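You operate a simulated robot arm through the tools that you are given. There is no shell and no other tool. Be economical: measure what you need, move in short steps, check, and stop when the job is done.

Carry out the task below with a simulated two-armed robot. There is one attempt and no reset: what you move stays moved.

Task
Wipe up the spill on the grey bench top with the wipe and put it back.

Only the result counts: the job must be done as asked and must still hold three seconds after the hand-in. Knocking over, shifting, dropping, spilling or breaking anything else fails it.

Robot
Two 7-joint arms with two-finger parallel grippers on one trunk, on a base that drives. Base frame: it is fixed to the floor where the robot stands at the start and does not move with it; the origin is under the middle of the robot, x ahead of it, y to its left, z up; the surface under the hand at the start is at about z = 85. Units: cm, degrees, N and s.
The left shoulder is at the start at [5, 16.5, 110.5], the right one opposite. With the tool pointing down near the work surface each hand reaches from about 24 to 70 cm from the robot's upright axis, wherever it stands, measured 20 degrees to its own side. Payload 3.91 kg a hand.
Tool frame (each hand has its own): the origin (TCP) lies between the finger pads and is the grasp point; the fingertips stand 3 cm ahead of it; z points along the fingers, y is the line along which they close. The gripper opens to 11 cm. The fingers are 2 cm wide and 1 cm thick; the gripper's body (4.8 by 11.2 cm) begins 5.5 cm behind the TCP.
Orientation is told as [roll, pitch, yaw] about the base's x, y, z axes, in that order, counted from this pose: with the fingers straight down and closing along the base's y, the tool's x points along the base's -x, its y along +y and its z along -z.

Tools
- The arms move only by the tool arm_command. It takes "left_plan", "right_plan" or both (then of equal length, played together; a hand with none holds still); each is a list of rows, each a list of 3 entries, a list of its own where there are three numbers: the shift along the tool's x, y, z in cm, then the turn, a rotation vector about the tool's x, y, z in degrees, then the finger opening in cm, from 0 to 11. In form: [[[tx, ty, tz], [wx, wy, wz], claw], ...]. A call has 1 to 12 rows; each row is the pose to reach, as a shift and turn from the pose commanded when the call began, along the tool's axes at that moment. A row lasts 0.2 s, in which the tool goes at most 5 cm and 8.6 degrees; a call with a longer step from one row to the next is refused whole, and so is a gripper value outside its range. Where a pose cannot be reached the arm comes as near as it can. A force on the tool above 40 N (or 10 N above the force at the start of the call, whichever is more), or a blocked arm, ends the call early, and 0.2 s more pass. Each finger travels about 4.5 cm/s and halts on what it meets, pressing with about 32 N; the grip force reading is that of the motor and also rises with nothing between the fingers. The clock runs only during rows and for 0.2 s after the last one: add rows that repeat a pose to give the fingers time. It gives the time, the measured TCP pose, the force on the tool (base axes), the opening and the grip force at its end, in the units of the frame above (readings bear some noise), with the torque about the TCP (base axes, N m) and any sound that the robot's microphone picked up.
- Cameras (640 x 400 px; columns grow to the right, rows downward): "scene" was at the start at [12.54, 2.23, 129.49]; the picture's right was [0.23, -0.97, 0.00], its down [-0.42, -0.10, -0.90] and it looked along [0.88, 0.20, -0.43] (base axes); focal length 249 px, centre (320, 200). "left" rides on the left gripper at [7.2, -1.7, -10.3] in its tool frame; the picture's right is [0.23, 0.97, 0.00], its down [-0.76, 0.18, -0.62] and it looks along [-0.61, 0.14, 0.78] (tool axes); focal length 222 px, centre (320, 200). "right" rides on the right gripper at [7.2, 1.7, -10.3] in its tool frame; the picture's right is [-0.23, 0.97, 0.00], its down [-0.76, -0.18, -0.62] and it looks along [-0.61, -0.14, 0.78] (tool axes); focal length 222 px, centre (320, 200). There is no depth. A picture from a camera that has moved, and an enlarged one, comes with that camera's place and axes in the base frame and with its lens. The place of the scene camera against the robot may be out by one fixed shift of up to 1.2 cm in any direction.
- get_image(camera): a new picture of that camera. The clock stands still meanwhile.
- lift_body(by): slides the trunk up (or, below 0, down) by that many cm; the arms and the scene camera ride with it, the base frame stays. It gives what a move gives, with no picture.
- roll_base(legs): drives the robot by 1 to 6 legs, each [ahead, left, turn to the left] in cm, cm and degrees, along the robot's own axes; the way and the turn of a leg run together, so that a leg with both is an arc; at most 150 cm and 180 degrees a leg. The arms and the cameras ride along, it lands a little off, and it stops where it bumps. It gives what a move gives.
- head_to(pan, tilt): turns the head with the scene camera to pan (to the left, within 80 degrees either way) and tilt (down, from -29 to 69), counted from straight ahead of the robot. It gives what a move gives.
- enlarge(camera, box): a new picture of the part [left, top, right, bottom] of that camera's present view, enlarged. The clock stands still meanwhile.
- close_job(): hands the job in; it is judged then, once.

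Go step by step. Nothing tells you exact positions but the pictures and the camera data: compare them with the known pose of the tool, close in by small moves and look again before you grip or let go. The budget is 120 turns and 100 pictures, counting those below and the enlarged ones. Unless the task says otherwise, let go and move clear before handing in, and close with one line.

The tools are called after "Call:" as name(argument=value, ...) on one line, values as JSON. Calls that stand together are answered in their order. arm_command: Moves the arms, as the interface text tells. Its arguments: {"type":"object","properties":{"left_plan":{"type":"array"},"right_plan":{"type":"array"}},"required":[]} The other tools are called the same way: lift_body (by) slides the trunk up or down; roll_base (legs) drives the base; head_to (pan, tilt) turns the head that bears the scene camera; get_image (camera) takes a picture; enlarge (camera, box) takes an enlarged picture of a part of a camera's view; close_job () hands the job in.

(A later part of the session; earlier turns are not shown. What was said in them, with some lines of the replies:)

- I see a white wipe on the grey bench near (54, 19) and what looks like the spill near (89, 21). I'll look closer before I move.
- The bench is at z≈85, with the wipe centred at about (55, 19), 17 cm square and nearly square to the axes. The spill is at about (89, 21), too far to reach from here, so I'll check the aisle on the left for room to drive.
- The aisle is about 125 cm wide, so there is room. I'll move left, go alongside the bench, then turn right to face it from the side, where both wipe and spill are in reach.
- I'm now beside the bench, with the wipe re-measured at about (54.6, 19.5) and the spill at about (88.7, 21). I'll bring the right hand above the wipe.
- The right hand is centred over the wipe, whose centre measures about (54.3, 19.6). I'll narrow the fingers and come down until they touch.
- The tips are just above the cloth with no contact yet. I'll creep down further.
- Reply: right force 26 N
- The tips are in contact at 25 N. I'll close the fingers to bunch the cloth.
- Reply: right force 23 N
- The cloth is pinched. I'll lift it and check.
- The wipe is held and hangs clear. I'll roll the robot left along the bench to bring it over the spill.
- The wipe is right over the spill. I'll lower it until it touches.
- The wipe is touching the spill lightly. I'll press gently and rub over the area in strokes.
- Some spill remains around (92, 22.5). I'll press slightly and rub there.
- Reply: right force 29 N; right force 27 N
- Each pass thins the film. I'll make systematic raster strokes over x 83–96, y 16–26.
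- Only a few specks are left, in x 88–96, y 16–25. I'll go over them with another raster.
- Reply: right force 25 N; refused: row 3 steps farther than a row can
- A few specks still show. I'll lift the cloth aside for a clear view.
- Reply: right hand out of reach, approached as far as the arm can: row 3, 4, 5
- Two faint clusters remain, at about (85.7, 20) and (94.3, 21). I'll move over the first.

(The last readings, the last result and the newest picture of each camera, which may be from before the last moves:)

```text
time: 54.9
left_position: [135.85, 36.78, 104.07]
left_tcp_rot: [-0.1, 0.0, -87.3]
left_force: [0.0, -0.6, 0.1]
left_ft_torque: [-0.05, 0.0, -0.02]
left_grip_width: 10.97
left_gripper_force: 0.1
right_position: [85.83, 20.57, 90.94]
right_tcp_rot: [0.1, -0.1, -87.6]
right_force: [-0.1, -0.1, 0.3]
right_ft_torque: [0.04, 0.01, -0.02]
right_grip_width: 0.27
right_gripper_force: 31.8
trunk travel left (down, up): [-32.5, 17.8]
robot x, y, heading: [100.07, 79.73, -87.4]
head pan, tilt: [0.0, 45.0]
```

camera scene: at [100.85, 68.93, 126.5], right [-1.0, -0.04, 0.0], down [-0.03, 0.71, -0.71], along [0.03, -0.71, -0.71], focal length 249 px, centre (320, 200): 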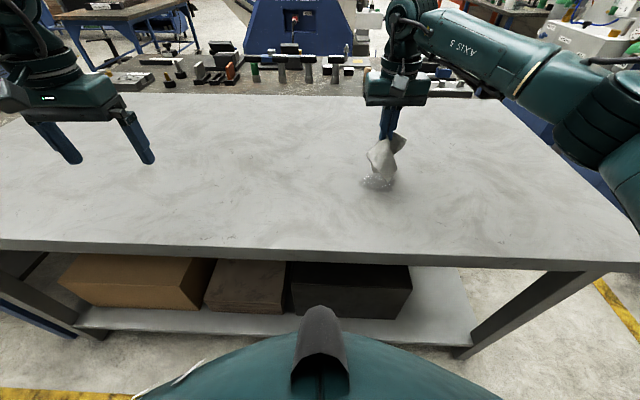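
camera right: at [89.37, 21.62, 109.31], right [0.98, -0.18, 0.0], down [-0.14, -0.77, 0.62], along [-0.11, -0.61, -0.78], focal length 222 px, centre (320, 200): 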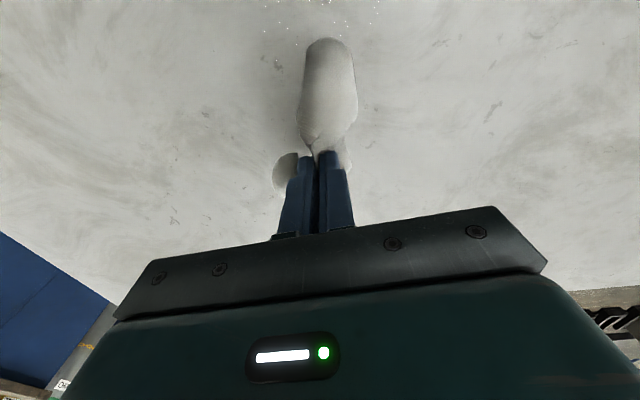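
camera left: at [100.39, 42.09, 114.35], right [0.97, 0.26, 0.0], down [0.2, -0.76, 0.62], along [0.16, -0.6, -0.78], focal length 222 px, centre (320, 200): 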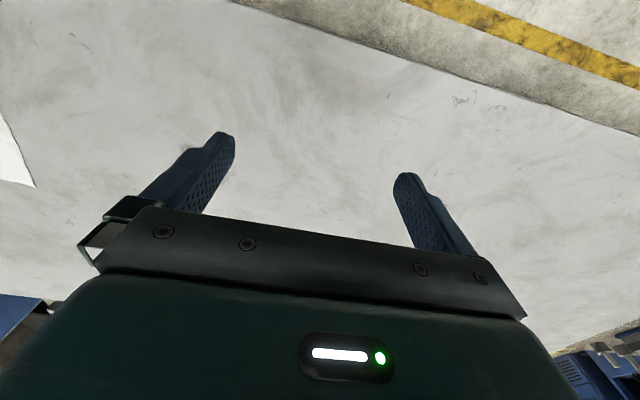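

Call:
arm_command(right_plan=[[[0, 0, 2], [0, 0, 0], 0], [[0, -3, 2.6], [0, 0, 0], 0], [[1.5, -3, 2.75], [0, 0, 0], 0], [[1.5, 0, 2.75], [0, 0, 0], 0], [[1.5, 3, 2.75], [0, 0, 0], 0], [[0.3, 3, 2.75], [0, 0, 0], 0], [[0.3, 0, 2.75], [0, 0, 0], 0], [[0.3, -3, 2.75], [0, 0, 0], 0], [[-1, -3, 2.75], [0, 0, 0], 0], [[-1, 0, 2.75], [0, 0, 0], 0], [[-1, 3, 2.75], [0, 0, 0], 0], [[-2.2, 3, 2.75], [0, 0, 0], 0]])

Call:
arm_command(right_plan=[[[0, -3, 0], [0, 0, 0], 0], [[0, -6, 0], [0, 0, 0], 0], [[-1.2, -6, 0], [0, 0, 0], 0], [[-1.2, -2, 0], [0, 0, 0], 0], [[-1.2, 2, 0], [0, 0, 0], 0], [[1.5, 4, 0], [0, 0, 0], 0], [[1.5, 8, 0], [0, 0, 0], 0], [[3, 8, 0], [0, 0, 0], 0], [[3, 4, 0], [0, 0, 0], 0], [[4.2, 4, 0], [0, 0, 0], 0], [[4.2, 8, 0], [0, 0, 0], 0], [[0.3, 7.5, 0], [0, 0, 0], 0]])

Call:
arm_command(right_plan=[[[0, -3.5, 0], [0, 0, 0], 0], [[2, -3.5, 0], [0, 0, 0], 0], [[2, 0, 0], [0, 0, 0], 0], [[2, 0, -4], [0, 0, 0], 0], [[2, 0, -8], [0, 0, 0], 0], [[0, 0, -12], [0, 0, 0], 0], [[-3, 0, -12], [0, 0, 0], 0], [[-3, 0, -12], [0, 0, 0], 0]])

Call:
enlarge(camera="scene", box=[300, 120, 460, 220])

Call:
get_image(camera="right")

```text
time: 57.5
left_position: [135.95, 36.69, 104.08]
left_tcp_rot: [-0.1, -0.1, -87.4]
left_force: [-0.4, 1.1, 0.1]
left_ft_torque: [0.03, 0.01, -0.01]
left_grip_width: 11.01
left_gripper_force: 0.1
right_position: [89.04, 18.36, 88.51]
right_tcp_rot: [0.0, -0.2, -87.3]
right_force: [0.2, 5.4, 21.3]
right_ft_torque: [-0.02, -0.01, -0.03]
right_grip_width: 0.26
right_gripper_force: 32.3
trunk travel left (down, up): [-32.5, 17.8]
robot x, y, heading: [99.66, 80.02, -87.5]
head pan, tilt: [0.0, 45.0]
```

```text
time: 60.1
left_position: [135.84, 36.79, 104.16]
left_tcp_rot: [-0.1, -0.1, -87.4]
left_force: [0.9, 0.3, 0.8]
left_ft_torque: [0.0, -0.02, 0.01]
left_grip_width: 11.02
left_gripper_force: 0.0
right_position: [96.52, 18.99, 88.31]
right_tcp_rot: [0.1, 0.0, -87.4]
right_force: [2.3, 3.8, 19.3]
right_ft_torque: [-0.1, -0.1, 0.07]
right_grip_width: 0.23
right_gripper_force: 31.8
trunk travel left (down, up): [-32.5, 17.8]
robot x, y, heading: [99.68, 79.94, -87.5]
head pan, tilt: [0.0, 45.0]
```

```text
time: 61.9
left_position: [135.82, 36.72, 104.06]
left_tcp_rot: [0.0, 0.1, -87.5]
left_force: [-0.1, -0.1, 0.1]
left_ft_torque: [0.02, 0.03, 0.0]
left_grip_width: 11.0
left_gripper_force: 0.1
right_position: [96.55, 16.64, 100.32]
right_tcp_rot: [0.1, 0.0, -87.5]
right_force: [0.3, 0.2, -0.6]
right_ft_torque: [-0.04, -0.01, -0.02]
right_grip_width: 0.24
right_gripper_force: 31.8
right hand out of reach, approached as far as the arm can: row 7, 8
trunk travel left (down, up): [-32.5, 17.8]
robot x, y, heading: [99.54, 79.73, -87.5]
head pan, tilt: [0.0, 45.0]
```

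```text
4.00 times, centred on (380, 170) of scene
camera zoom: at [100.86, 68.94, 126.5], right [-1.0, -0.04, 0.0], down [-0.03, 0.71, -0.71], along [0.03, -0.71, -0.71], focal length 996 px, centre (80, 320)
```

zoom: 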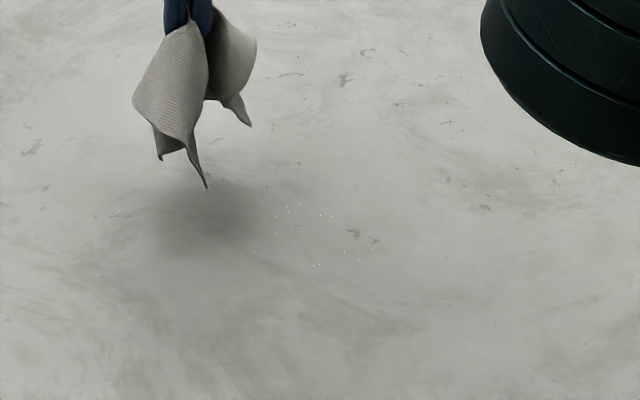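

```text
68 pictures are left
camera right: at [97.82, 24.02, 110.57], right [0.98, -0.18, 0.0], down [-0.14, -0.77, 0.62], along [-0.11, -0.61, -0.78], focal length 222 px, centre (320, 200)
```

right: 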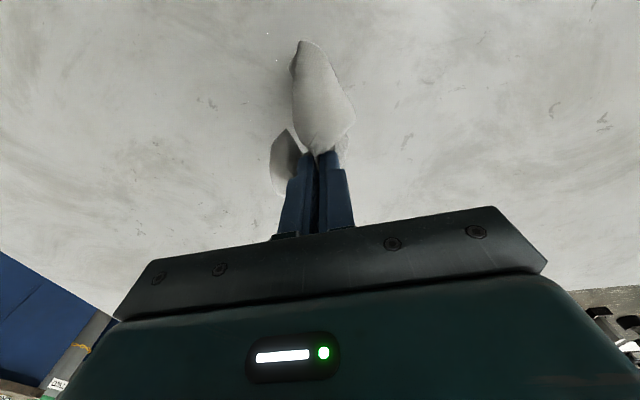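

A handful of dots remains in x 84–92.5, y 16.5–22.5. I'll do one more full raster there.

Call:
arm_command(right_plan=[[[0.5, -2, 3], [0, 0, 0], 0], [[0.5, -4, 7], [0, 0, 0], 0], [[0.5, -4, 9.5], [0, 0, 0], 0], [[0.5, -4, 9.5], [0, 0, 0], 0]])

```text
time: 62.9
left_position: [135.92, 36.58, 104.17]
left_tcp_rot: [0.0, -0.1, -87.5]
left_force: [-1.3, 0.0, -0.3]
left_ft_torque: [0.0, 0.0, -0.03]
left_grip_width: 11.0
left_gripper_force: 0.1
right_position: [92.22, 16.81, 90.78]
right_tcp_rot: [0.0, 0.0, -87.5]
right_force: [-0.2, -0.7, -0.6]
right_ft_torque: [0.0, 0.02, -0.03]
right_grip_width: 0.25
right_gripper_force: 32.0
trunk travel left (down, up): [-32.5, 17.8]
robot x, y, heading: [99.68, 79.99, -87.6]
head pan, tilt: [0.0, 45.0]
```

Call:
arm_command(right_plan=[[[-0.5, 1, 2], [0, 0, 0], 0], [[-0.5, 1, 2.55], [0, 0, 0], 0], [[-0.5, -3, 2.65], [0, 0, 0], 0], [[-0.5, -6, 2.65], [0, 0, 0], 0], [[-0.5, -9, 2.65], [0, 0, 0], 0], [[0.8, -9, 2.65], [0, 0, 0], 0], [[0.8, -6, 2.65], [0, 0, 0], 0], [[0.8, -3, 2.65], [0, 0, 0], 0], [[0.8, 1, 2.65], [0, 0, 0], 0], [[2, 1, 2.65], [0, 0, 0], 0], [[2, -3, 2.65], [0, 0, 0], 0], [[2, -6, 2.65], [0, 0, 0], 0]])

Call:
arm_command(right_plan=[[[0, -3, 0], [0, 0, 0], 0], [[1.2, -3, 0], [0, 0, 0], 0], [[1.2, 0, 0], [0, 0, 0], 0], [[1.2, 3, 0], [0, 0, 0], 0], [[1.2, 7, 0], [0, 0, 0], 0], [[2.4, 7, 0], [0, 0, 0], 0], [[2.4, 3, 0], [0, 0, 0], 0], [[2.4, 0, 0], [0, 0, 0], 0], [[2.4, -3, 0], [0, 0, 0], 0], [[3.7, -3, 0], [0, 0, 0], 0], [[3.7, 0, 0], [0, 0, 0], 0], [[3.7, 3, 0], [0, 0, 0], 0]])

Call:
arm_command(right_plan=[[[0, 4, 0], [0, 0, 0], 0], [[1.3, 4, 0], [0, 0, 0], 0], [[1.3, 0, 0], [0, 0, 0], 0], [[1.3, -5, 0], [0, 0, 0], 0], [[0, -5, -4], [0, 0, 0], 0], [[-2, -5, -8], [0, 0, 0], 0], [[-4, -5, -11], [0, 0, 0], 0], [[-4, -9, -11], [0, 0, 0], 0], [[-4, -13, -11], [0, 0, 0], 0], [[-4, -13, -11], [0, 0, 0], 0]])

Call:
enlarge(camera="scene", box=[300, 120, 460, 220])

```text
time: 65.5
left_position: [135.91, 36.86, 104.23]
left_tcp_rot: [-0.1, -0.2, -87.4]
left_force: [-0.5, -0.3, 0.3]
left_ft_torque: [0.03, 0.01, -0.01]
left_grip_width: 11.04
left_gripper_force: 0.0
right_position: [86.22, 18.92, 88.41]
right_tcp_rot: [0.2, -0.4, -87.5]
right_force: [8.1, 0.3, 28.3]
right_ft_torque: [-0.05, -0.23, -0.01]
right_grip_width: 0.25
right_gripper_force: 32.3
trunk travel left (down, up): [-32.5, 17.8]
robot x, y, heading: [100.04, 79.88, -87.6]
head pan, tilt: [0.0, 45.0]
```

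```text
time: 68.1
left_position: [135.81, 36.89, 104.17]
left_tcp_rot: [0.0, -0.1, -87.5]
left_force: [-0.1, 0.4, 0.2]
left_ft_torque: [0.04, 0.03, 0.04]
left_grip_width: 10.99
left_gripper_force: 0.0
right_position: [88.87, 22.57, 88.39]
right_tcp_rot: [-0.1, -0.3, -87.7]
right_force: [-7.1, -0.4, 26.8]
right_ft_torque: [-0.06, 0.27, 0.0]
right_grip_width: 0.25
right_gripper_force: 32.3
trunk travel left (down, up): [-32.5, 17.8]
robot x, y, heading: [100.09, 79.69, -87.5]
head pan, tilt: [0.0, 45.0]
```

```text
time: 70.3
left_position: [135.78, 36.58, 103.94]
left_tcp_rot: [0.0, 0.1, -87.4]
left_force: [-0.2, 0.8, 0.3]
left_ft_torque: [0.01, 0.0, -0.03]
left_grip_width: 11.03
left_gripper_force: 0.0
right_position: [75.88, 17.85, 99.33]
right_tcp_rot: [0.1, 0.0, -87.5]
right_force: [-0.3, 1.4, -0.9]
right_ft_torque: [0.03, 0.0, 0.0]
right_grip_width: 0.24
right_gripper_force: 32.0
trunk travel left (down, up): [-32.5, 17.8]
robot x, y, heading: [99.58, 79.86, -87.6]
head pan, tilt: [0.0, 45.0]
```

```text
4.00 times, centred on (380, 170) of scene
camera zoom: at [100.85, 68.93, 126.5], right [-1.0, -0.04, 0.0], down [-0.03, 0.71, -0.71], along [0.03, -0.71, -0.71], focal length 996 px, centre (80, 320)
```

zoom: 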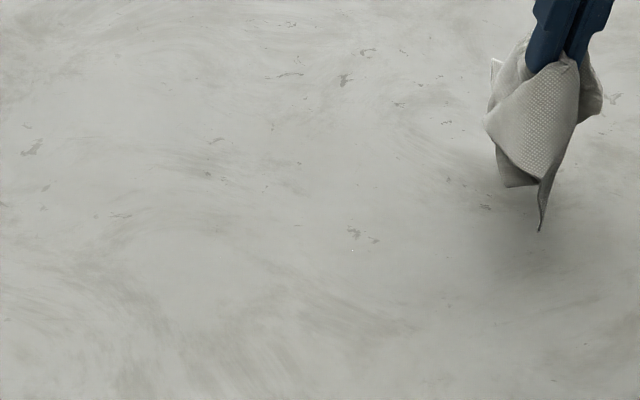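

It is nearly clean. I'll zoom in tightly to check for remnants.

Call:
enlarge(camera="scene", box=[340, 165, 404, 205])

Call:
get_image(camera="scene")

```text
10.00 times, centred on (372, 185) of scene
camera zoom: at [100.85, 68.93, 126.5], right [-1.0, -0.04, 0.0], down [-0.03, 0.71, -0.71], along [0.03, -0.71, -0.71], focal length 2490 px, centre (-200, 350)
```

zoom: 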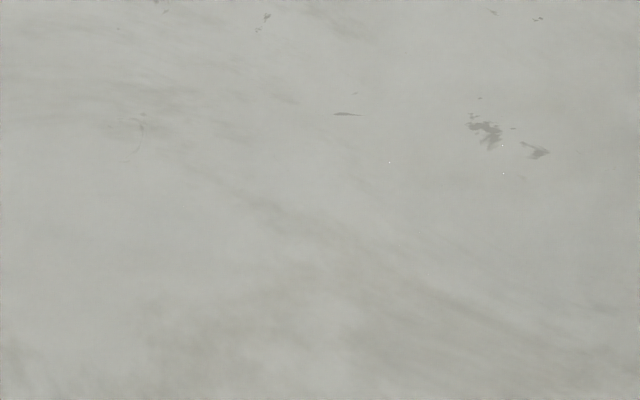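

```text
65 pictures are left
camera scene: at [100.85, 68.93, 126.5], right [-1.0, -0.04, 0.0], down [-0.03, 0.71, -0.71], along [0.03, -0.71, -0.71], focal length 249 px, centre (320, 200)
```

scene: 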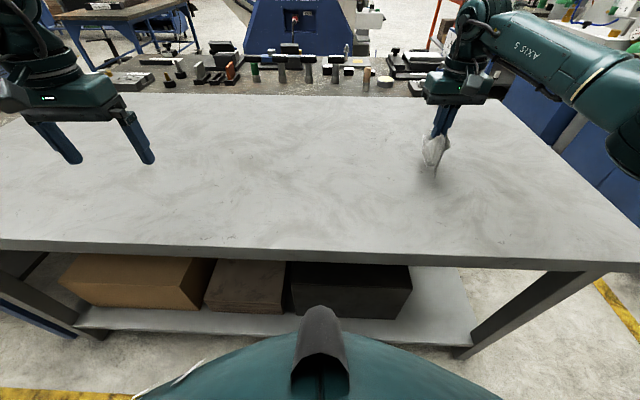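

Three tiny dots remain near (85–88, 20). I'll make one final rub there.

Call:
arm_command(right_plan=[[[0.5, 4, 2], [0, 0, 0], 0], [[1, 7, 5], [0, 0, 0], 0], [[1.7, 9.2, 8.5], [0, 0, 0], 0], [[1.7, 9.2, 10.5], [0, 0, 0], 0], [[1.7, 9.2, 11.1], [0, 0, 0], 0], [[1.7, 9.2, 11.1], [0, 0, 0], 0]])

Call:
arm_command(right_plan=[[[1.2, -2, 0.05], [0, 0, 0], 0], [[1.2, 1, 0.05], [0, 0, 0], 0], [[1.2, 4.5, 0.05], [0, 0, 0], 0], [[0.2, 4.5, 0.05], [0, 0, 0], 0], [[0.2, 1, 0.05], [0, 0, 0], 0], [[0.2, -2, 0.05], [0, 0, 0], 0], [[-0.8, -2, 0.05], [0, 0, 0], 0], [[-0.8, 1, 0.05], [0, 0, 0], 0], [[-0.8, 4.5, 0.05], [0, 0, 0], 0], [[-1.8, 4, 0.05], [0, 0, 0], 0], [[-1.8, 1, 0.05], [0, 0, 0], 0], [[-1.8, -2, 0.05], [0, 0, 0], 0]])

Call:
arm_command(right_plan=[[[2.3, 0, 0], [0, 0, 0], 0], [[2.3, 3, 0], [0, 0, 0], 0], [[2.3, 6, 0], [0, 0, 0], 0], [[3.5, 4, 0], [0, 0, 0], 0], [[3.5, 0, 0], [0, 0, 0], 0], [[2, -2, -4], [0, 0, 0], 0], [[1, -4, -8], [0, 0, 0], 0], [[0, -6, -11], [0, 0, 0], 0], [[0, -9, -11], [0, 0, 0], 0], [[0, -9, -11], [0, 0, 0], 0]])

Call:
enlarge(camera="scene", box=[340, 165, 404, 205])

Call:
enlarge(camera="scene", box=[300, 120, 460, 220])

```text
time: 71.7
left_position: [135.84, 36.76, 104.17]
left_tcp_rot: [0.1, -0.1, -87.5]
left_force: [0.1, -0.6, 0.0]
left_ft_torque: [-0.02, -0.04, 0.01]
left_grip_width: 11.02
left_gripper_force: 0.2
right_position: [85.15, 20.04, 88.39]
right_tcp_rot: [0.1, -0.5, -87.6]
right_force: [-2.8, -2.5, 26.5]
right_ft_torque: [-0.07, 0.01, -0.02]
right_grip_width: 0.25
right_gripper_force: 32.3
trunk travel left (down, up): [-32.5, 17.8]
robot x, y, heading: [99.69, 79.45, -87.4]
head pan, tilt: [0.0, 45.0]
```

```text
time: 74.3
left_position: [135.9, 36.86, 104.15]
left_tcp_rot: [-0.2, -0.2, -87.4]
left_force: [-0.6, 0.4, -0.4]
left_ft_torque: [-0.02, -0.01, 0.01]
left_grip_width: 11.0
left_gripper_force: 0.0
right_position: [83.64, 18.11, 88.3]
right_tcp_rot: [0.1, -0.6, -87.4]
right_force: [6.7, 0.3, 30.8]
right_ft_torque: [0.02, -0.28, -0.02]
right_grip_width: 0.23
right_gripper_force: 32.3
trunk travel left (down, up): [-32.5, 17.8]
robot x, y, heading: [99.78, 80.06, -87.8]
head pan, tilt: [0.0, 45.0]
```

```text
time: 76.5
left_position: [135.78, 36.48, 103.9]
left_tcp_rot: [0.0, 0.0, -87.5]
left_force: [0.3, 0.2, -0.4]
left_ft_torque: [0.0, 0.02, -0.01]
left_grip_width: 10.99
left_gripper_force: 0.0
right_position: [74.47, 17.84, 99.23]
right_tcp_rot: [0.0, 0.0, -87.5]
right_force: [0.1, -0.4, -0.8]
right_ft_torque: [0.02, 0.04, -0.04]
right_grip_width: 0.26
right_gripper_force: 31.4
trunk travel left (down, up): [-32.5, 17.8]
robot x, y, heading: [99.79, 79.82, -87.5]
head pan, tilt: [0.0, 45.0]
```

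```text
10.00 times, centred on (372, 185) of scene
camera zoom: at [100.85, 68.93, 126.5], right [-1.0, -0.04, 0.0], down [-0.03, 0.71, -0.71], along [0.03, -0.71, -0.71], focal length 2490 px, centre (-200, 350)
```

zoom: 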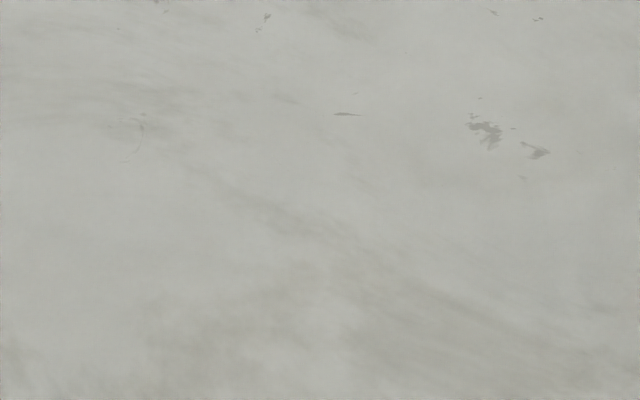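

```text
4.00 times, centred on (380, 170) of scene
camera zoom: at [100.85, 68.93, 126.5], right [-1.0, -0.04, 0.0], down [-0.03, 0.71, -0.71], along [0.03, -0.71, -0.71], focal length 996 px, centre (80, 320)
```

zoom: 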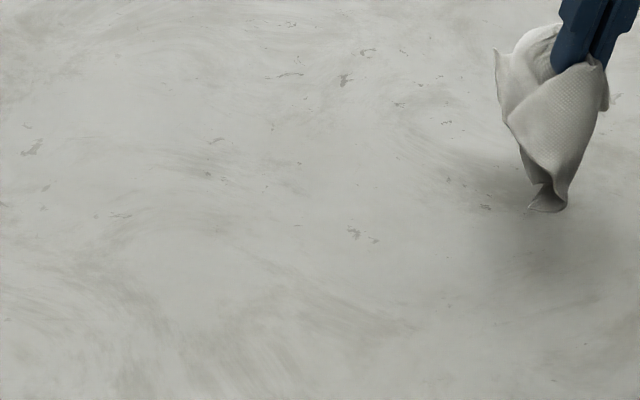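

The spill is gone. I'll roll back right and put the wipe where it lay, centred at about (54.4, 19.5).

Call:
roll_base(legs=[[0, -25, 0]])

Call:
get_image(camera="scene")

Call:
get_image(camera="right")

```text
time: 79.4
left_position: [109.89, 35.32, 104.04]
left_tcp_rot: [0.0, -0.1, -87.9]
left_force: [0.1, -0.1, 0.2]
left_ft_torque: [-0.01, -0.01, 0.01]
left_grip_width: 10.99
left_gripper_force: 0.0
right_position: [48.37, 17.03, 99.07]
right_tcp_rot: [0.0, 0.0, -88.1]
right_force: [0.4, -0.4, -1.0]
right_ft_torque: [-0.01, -0.04, 0.0]
right_grip_width: 0.24
right_gripper_force: 32.1
trunk travel left (down, up): [-32.5, 17.8]
robot x, y, heading: [74.04, 78.83, -87.8]
head pan, tilt: [0.0, 45.0]
```

```text
62 pictures are left
camera scene: at [75.14, 67.93, 126.5], right [-1.0, -0.03, 0.0], down [-0.02, 0.71, -0.71], along [0.02, -0.71, -0.71], focal length 249 px, centre (320, 200)
```

scene: 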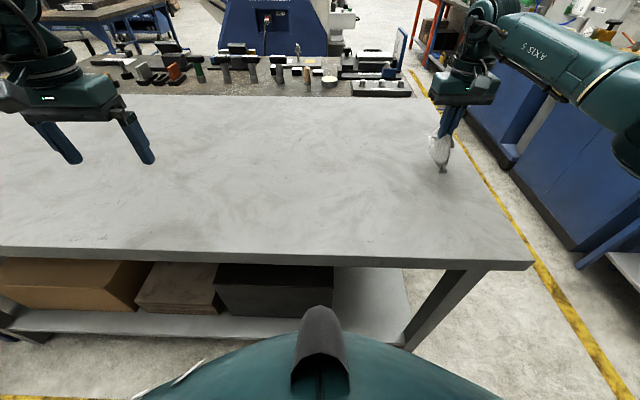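

```text
61 pictures are left
camera right: at [49.78, 24.46, 109.37], right [0.98, -0.19, 0.0], down [-0.15, -0.77, 0.62], along [-0.12, -0.61, -0.78], focal length 222 px, centre (320, 200)
```

right: 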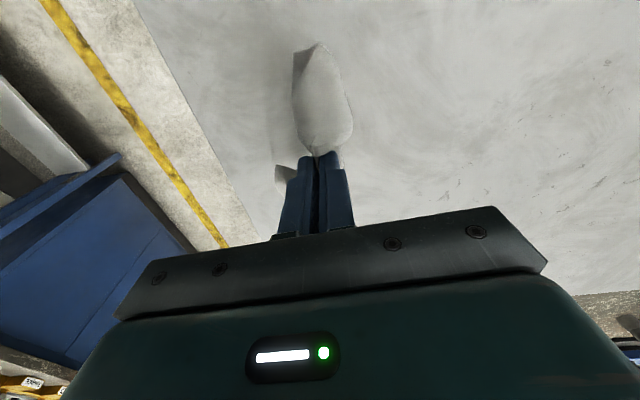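

I'll move over the original spot and lower until it touches.

Call:
arm_command(right_plan=[[[1, 3, 0], [0, 0, 0], 0], [[2.3, 6.2, 0], [0, 0, 0], 0], [[2.3, 6.2, 4], [0, 0, 0], 0], [[2.3, 6.2, 8], [0, 0, 0], 0], [[2.3, 6.2, 10], [0, 0, 0], 0], [[2.3, 6.2, 10.6], [0, 0, 0], 0], [[2.3, 6.2, 10.8], [0, 0, 0], 0], [[2.3, 6.2, 10.8], [0, 0, 0], 0]])

Call:
get_image(camera="right")

Call:
enlarge(camera="scene", box=[320, 110, 500, 222])

```text
time: 81.2
left_position: [109.93, 35.31, 104.1]
left_tcp_rot: [0.1, 0.0, -88.0]
left_force: [-0.4, 0.1, -0.6]
left_ft_torque: [-0.04, -0.03, 0.0]
left_grip_width: 11.02
left_gripper_force: 0.1
right_position: [54.36, 19.39, 88.36]
right_tcp_rot: [0.0, -0.2, -88.0]
right_force: [-1.3, -2.5, 10.8]
right_ft_torque: [-0.15, 0.08, -0.01]
right_grip_width: 0.24
right_gripper_force: 32.2
trunk travel left (down, up): [-32.5, 17.8]
robot x, y, heading: [74.14, 78.9, -88.0]
head pan, tilt: [0.0, 45.0]
```

```text
60 pictures are left
camera right: at [55.77, 26.93, 98.67], right [0.98, -0.2, 0.0], down [-0.15, -0.76, 0.63], along [-0.12, -0.61, -0.78], focal length 222 px, centre (320, 200)
```

right: 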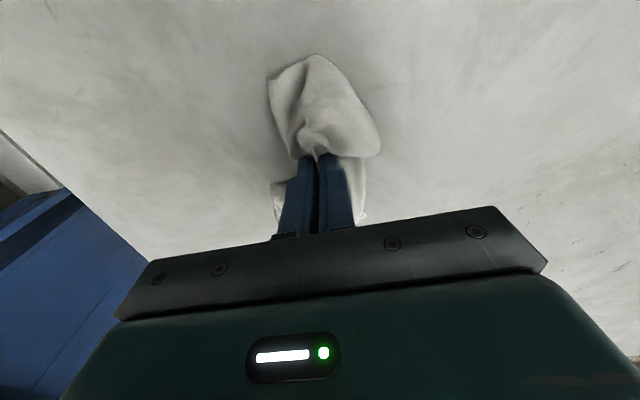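

```text
3.56 times, centred on (410, 166) of scene
camera zoom: at [75.18, 68.01, 126.53], right [-1.0, -0.03, 0.0], down [-0.02, 0.71, -0.71], along [0.02, -0.71, -0.71], focal length 885 px, centre (0, 321)
```

zoom: 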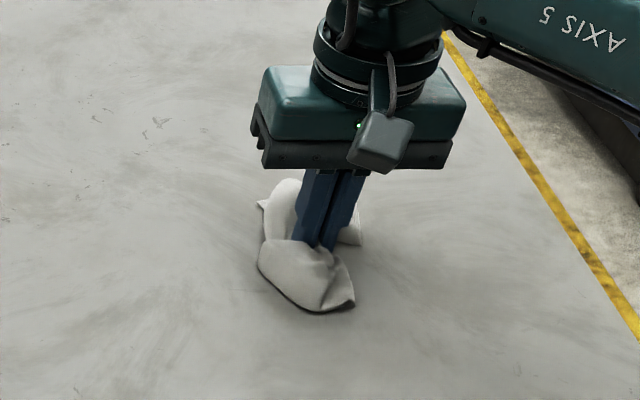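

It's on its spot. I'll open the fingers slowly while lightly pressing, so the cloth spreads, then wait.

Call:
arm_command(right_plan=[[[0, 0, 0.05], [0, 0, 0], 1], [[0, 0, 0.05], [0, 0, 0], 2], [[0, 0, 0.05], [0, 0, 0], 3], [[0, 0, 0.05], [0, 0, 0], 4], [[0, 0, 0.05], [0, 0, 0], 5], [[0, 0, 0.05], [0, 0, 0], 6], [[0, 0, 0.05], [0, 0, 0], 7], [[0, 0, 0.05], [0, 0, 0], 7], [[0, 0, 0.05], [0, 0, 0], 7], [[0, 0, 0.05], [0, 0, 0], 7]])

Call:
get_image(camera="right")

Call:
enlarge(camera="scene", box=[320, 110, 500, 222])

```text
time: 83.4
left_position: [109.84, 35.37, 104.2]
left_tcp_rot: [-0.1, 0.0, -87.8]
left_force: [-0.1, -0.3, -0.6]
left_ft_torque: [0.0, 0.0, -0.03]
left_grip_width: 11.0
left_gripper_force: 0.0
right_position: [54.38, 19.6, 88.43]
right_tcp_rot: [0.0, -0.1, -88.2]
right_force: [4.0, -0.5, 16.0]
right_ft_torque: [-0.02, 0.43, 0.0]
right_grip_width: 6.76
right_gripper_force: 0.1
trunk travel left (down, up): [-32.5, 17.8]
robot x, y, heading: [74.26, 78.51, -88.2]
head pan, tilt: [0.0, 45.0]
```

```text
58 pictures are left
camera right: at [55.88, 27.01, 98.63], right [0.98, -0.19, 0.0], down [-0.15, -0.77, 0.63], along [-0.12, -0.61, -0.78], focal length 222 px, centre (320, 200)
```

right: 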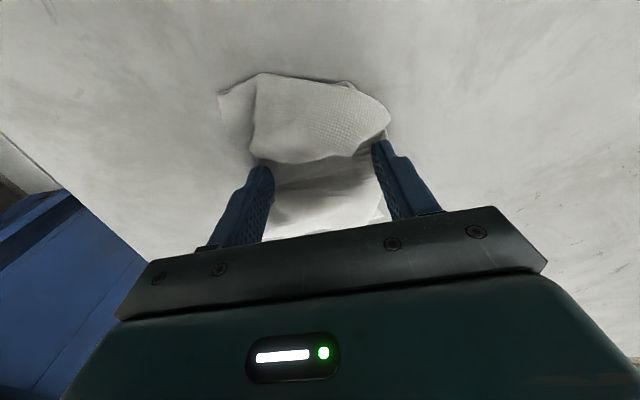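

```text
3.56 times, centred on (410, 166) of scene
camera zoom: at [75.26, 68.08, 126.52], right [-1.0, -0.03, 0.0], down [-0.02, 0.71, -0.71], along [0.02, -0.71, -0.71], focal length 885 px, centre (0, 321)
```

zoom: 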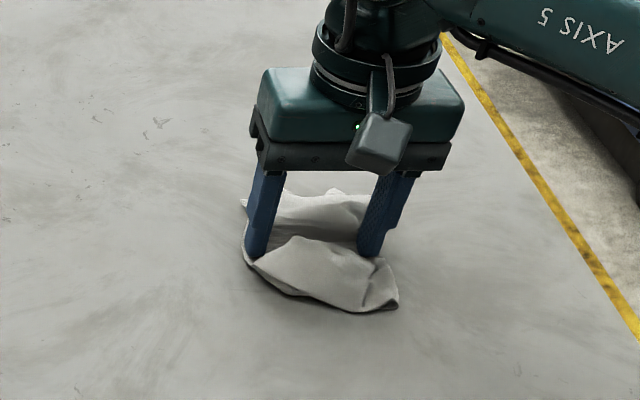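

The cloth is opening out. I'll lift clear and look.

Call:
arm_command(right_plan=[[[0, 0, -1], [0, 0, 0], 7], [[0, 0, -3], [0, 0, 0], 7], [[0, 0, -7], [0, 0, 0], 7], [[0, 0, -11], [0, 0, 0], 7], [[0, 0, -15], [0, 0, 0], 7], [[0, 0, -15], [0, 0, 0], 7]])

Call:
get_image(camera="right")

Call:
enlarge(camera="scene", box=[320, 110, 500, 222])

```text
time: 84.8
left_position: [109.85, 35.35, 104.14]
left_tcp_rot: [0.0, 0.0, -88.0]
left_force: [0.4, 0.0, 0.5]
left_ft_torque: [0.01, -0.02, 0.02]
left_grip_width: 11.0
left_gripper_force: 0.0
right_position: [54.42, 19.86, 103.17]
right_tcp_rot: [0.0, -0.1, -88.1]
right_force: [0.0, 1.2, 0.1]
right_ft_torque: [0.02, -0.01, 0.0]
right_grip_width: 7.02
right_gripper_force: 0.2
trunk travel left (down, up): [-32.5, 17.8]
robot x, y, heading: [74.42, 78.85, -88.1]
head pan, tilt: [0.0, 45.0]
```

```text
56 pictures are left
camera right: at [56.02, 27.13, 113.44], right [0.98, -0.19, 0.0], down [-0.15, -0.77, 0.62], along [-0.12, -0.61, -0.78], focal length 222 px, centre (320, 200)
```

right: 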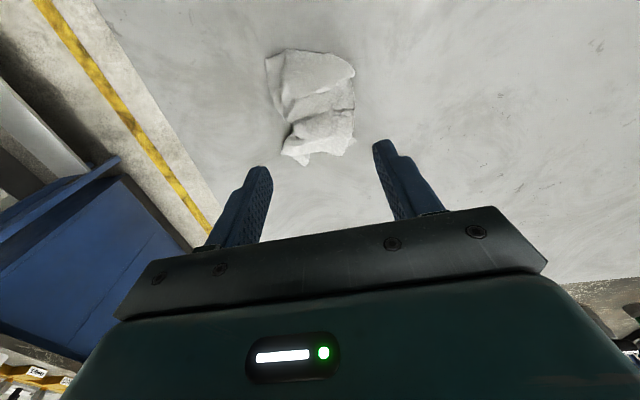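

```text
3.56 times, centred on (410, 166) of scene
camera zoom: at [75.15, 67.92, 126.5], right [-1.0, -0.03, 0.0], down [-0.02, 0.71, -0.71], along [0.02, -0.71, -0.71], focal length 885 px, centre (0, 321)
```

zoom: 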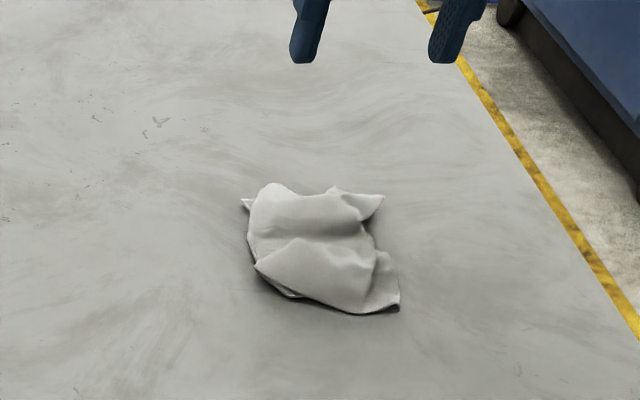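

The wipe is back at its place, centred at about (54, 19.3). I'll take one last look at the spill area from this angle.

Call:
enlarge(camera="scene", box=[190, 140, 350, 240])

Call:
get_image(camera="scene")

```text
4.00 times, centred on (270, 190) of scene
camera zoom: at [75.15, 67.92, 126.5], right [-1.0, -0.03, 0.0], down [-0.02, 0.71, -0.71], along [0.02, -0.71, -0.71], focal length 996 px, centre (520, 240)
```

zoom: 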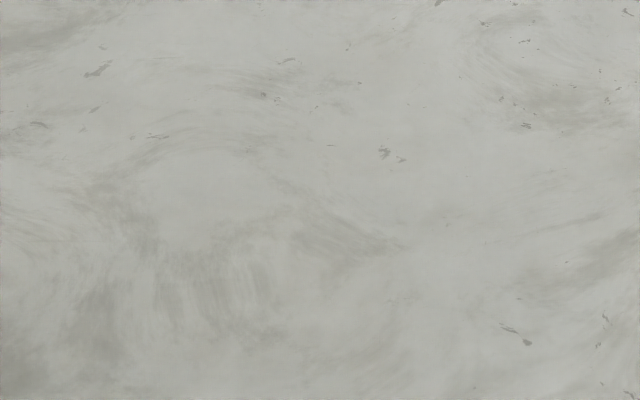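

```text
53 pictures are left
camera scene: at [75.15, 67.92, 126.5], right [-1.0, -0.03, 0.0], down [-0.02, 0.71, -0.71], along [0.02, -0.71, -0.71], focal length 249 px, centre (320, 200)
```

scene: 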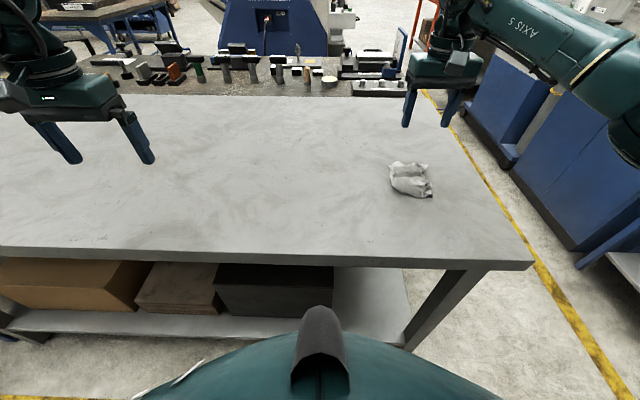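

The bench top is clean, the wipe is back on its spot and the hand is clear, so I'm handing in.

Call:
close_job()

```text
The job is handed in.
```

I wiped up the spill and put the wipe back within about 1 cm of where it lay; it is crumpled now rather than flat. The last pictures show no trace of the spill.
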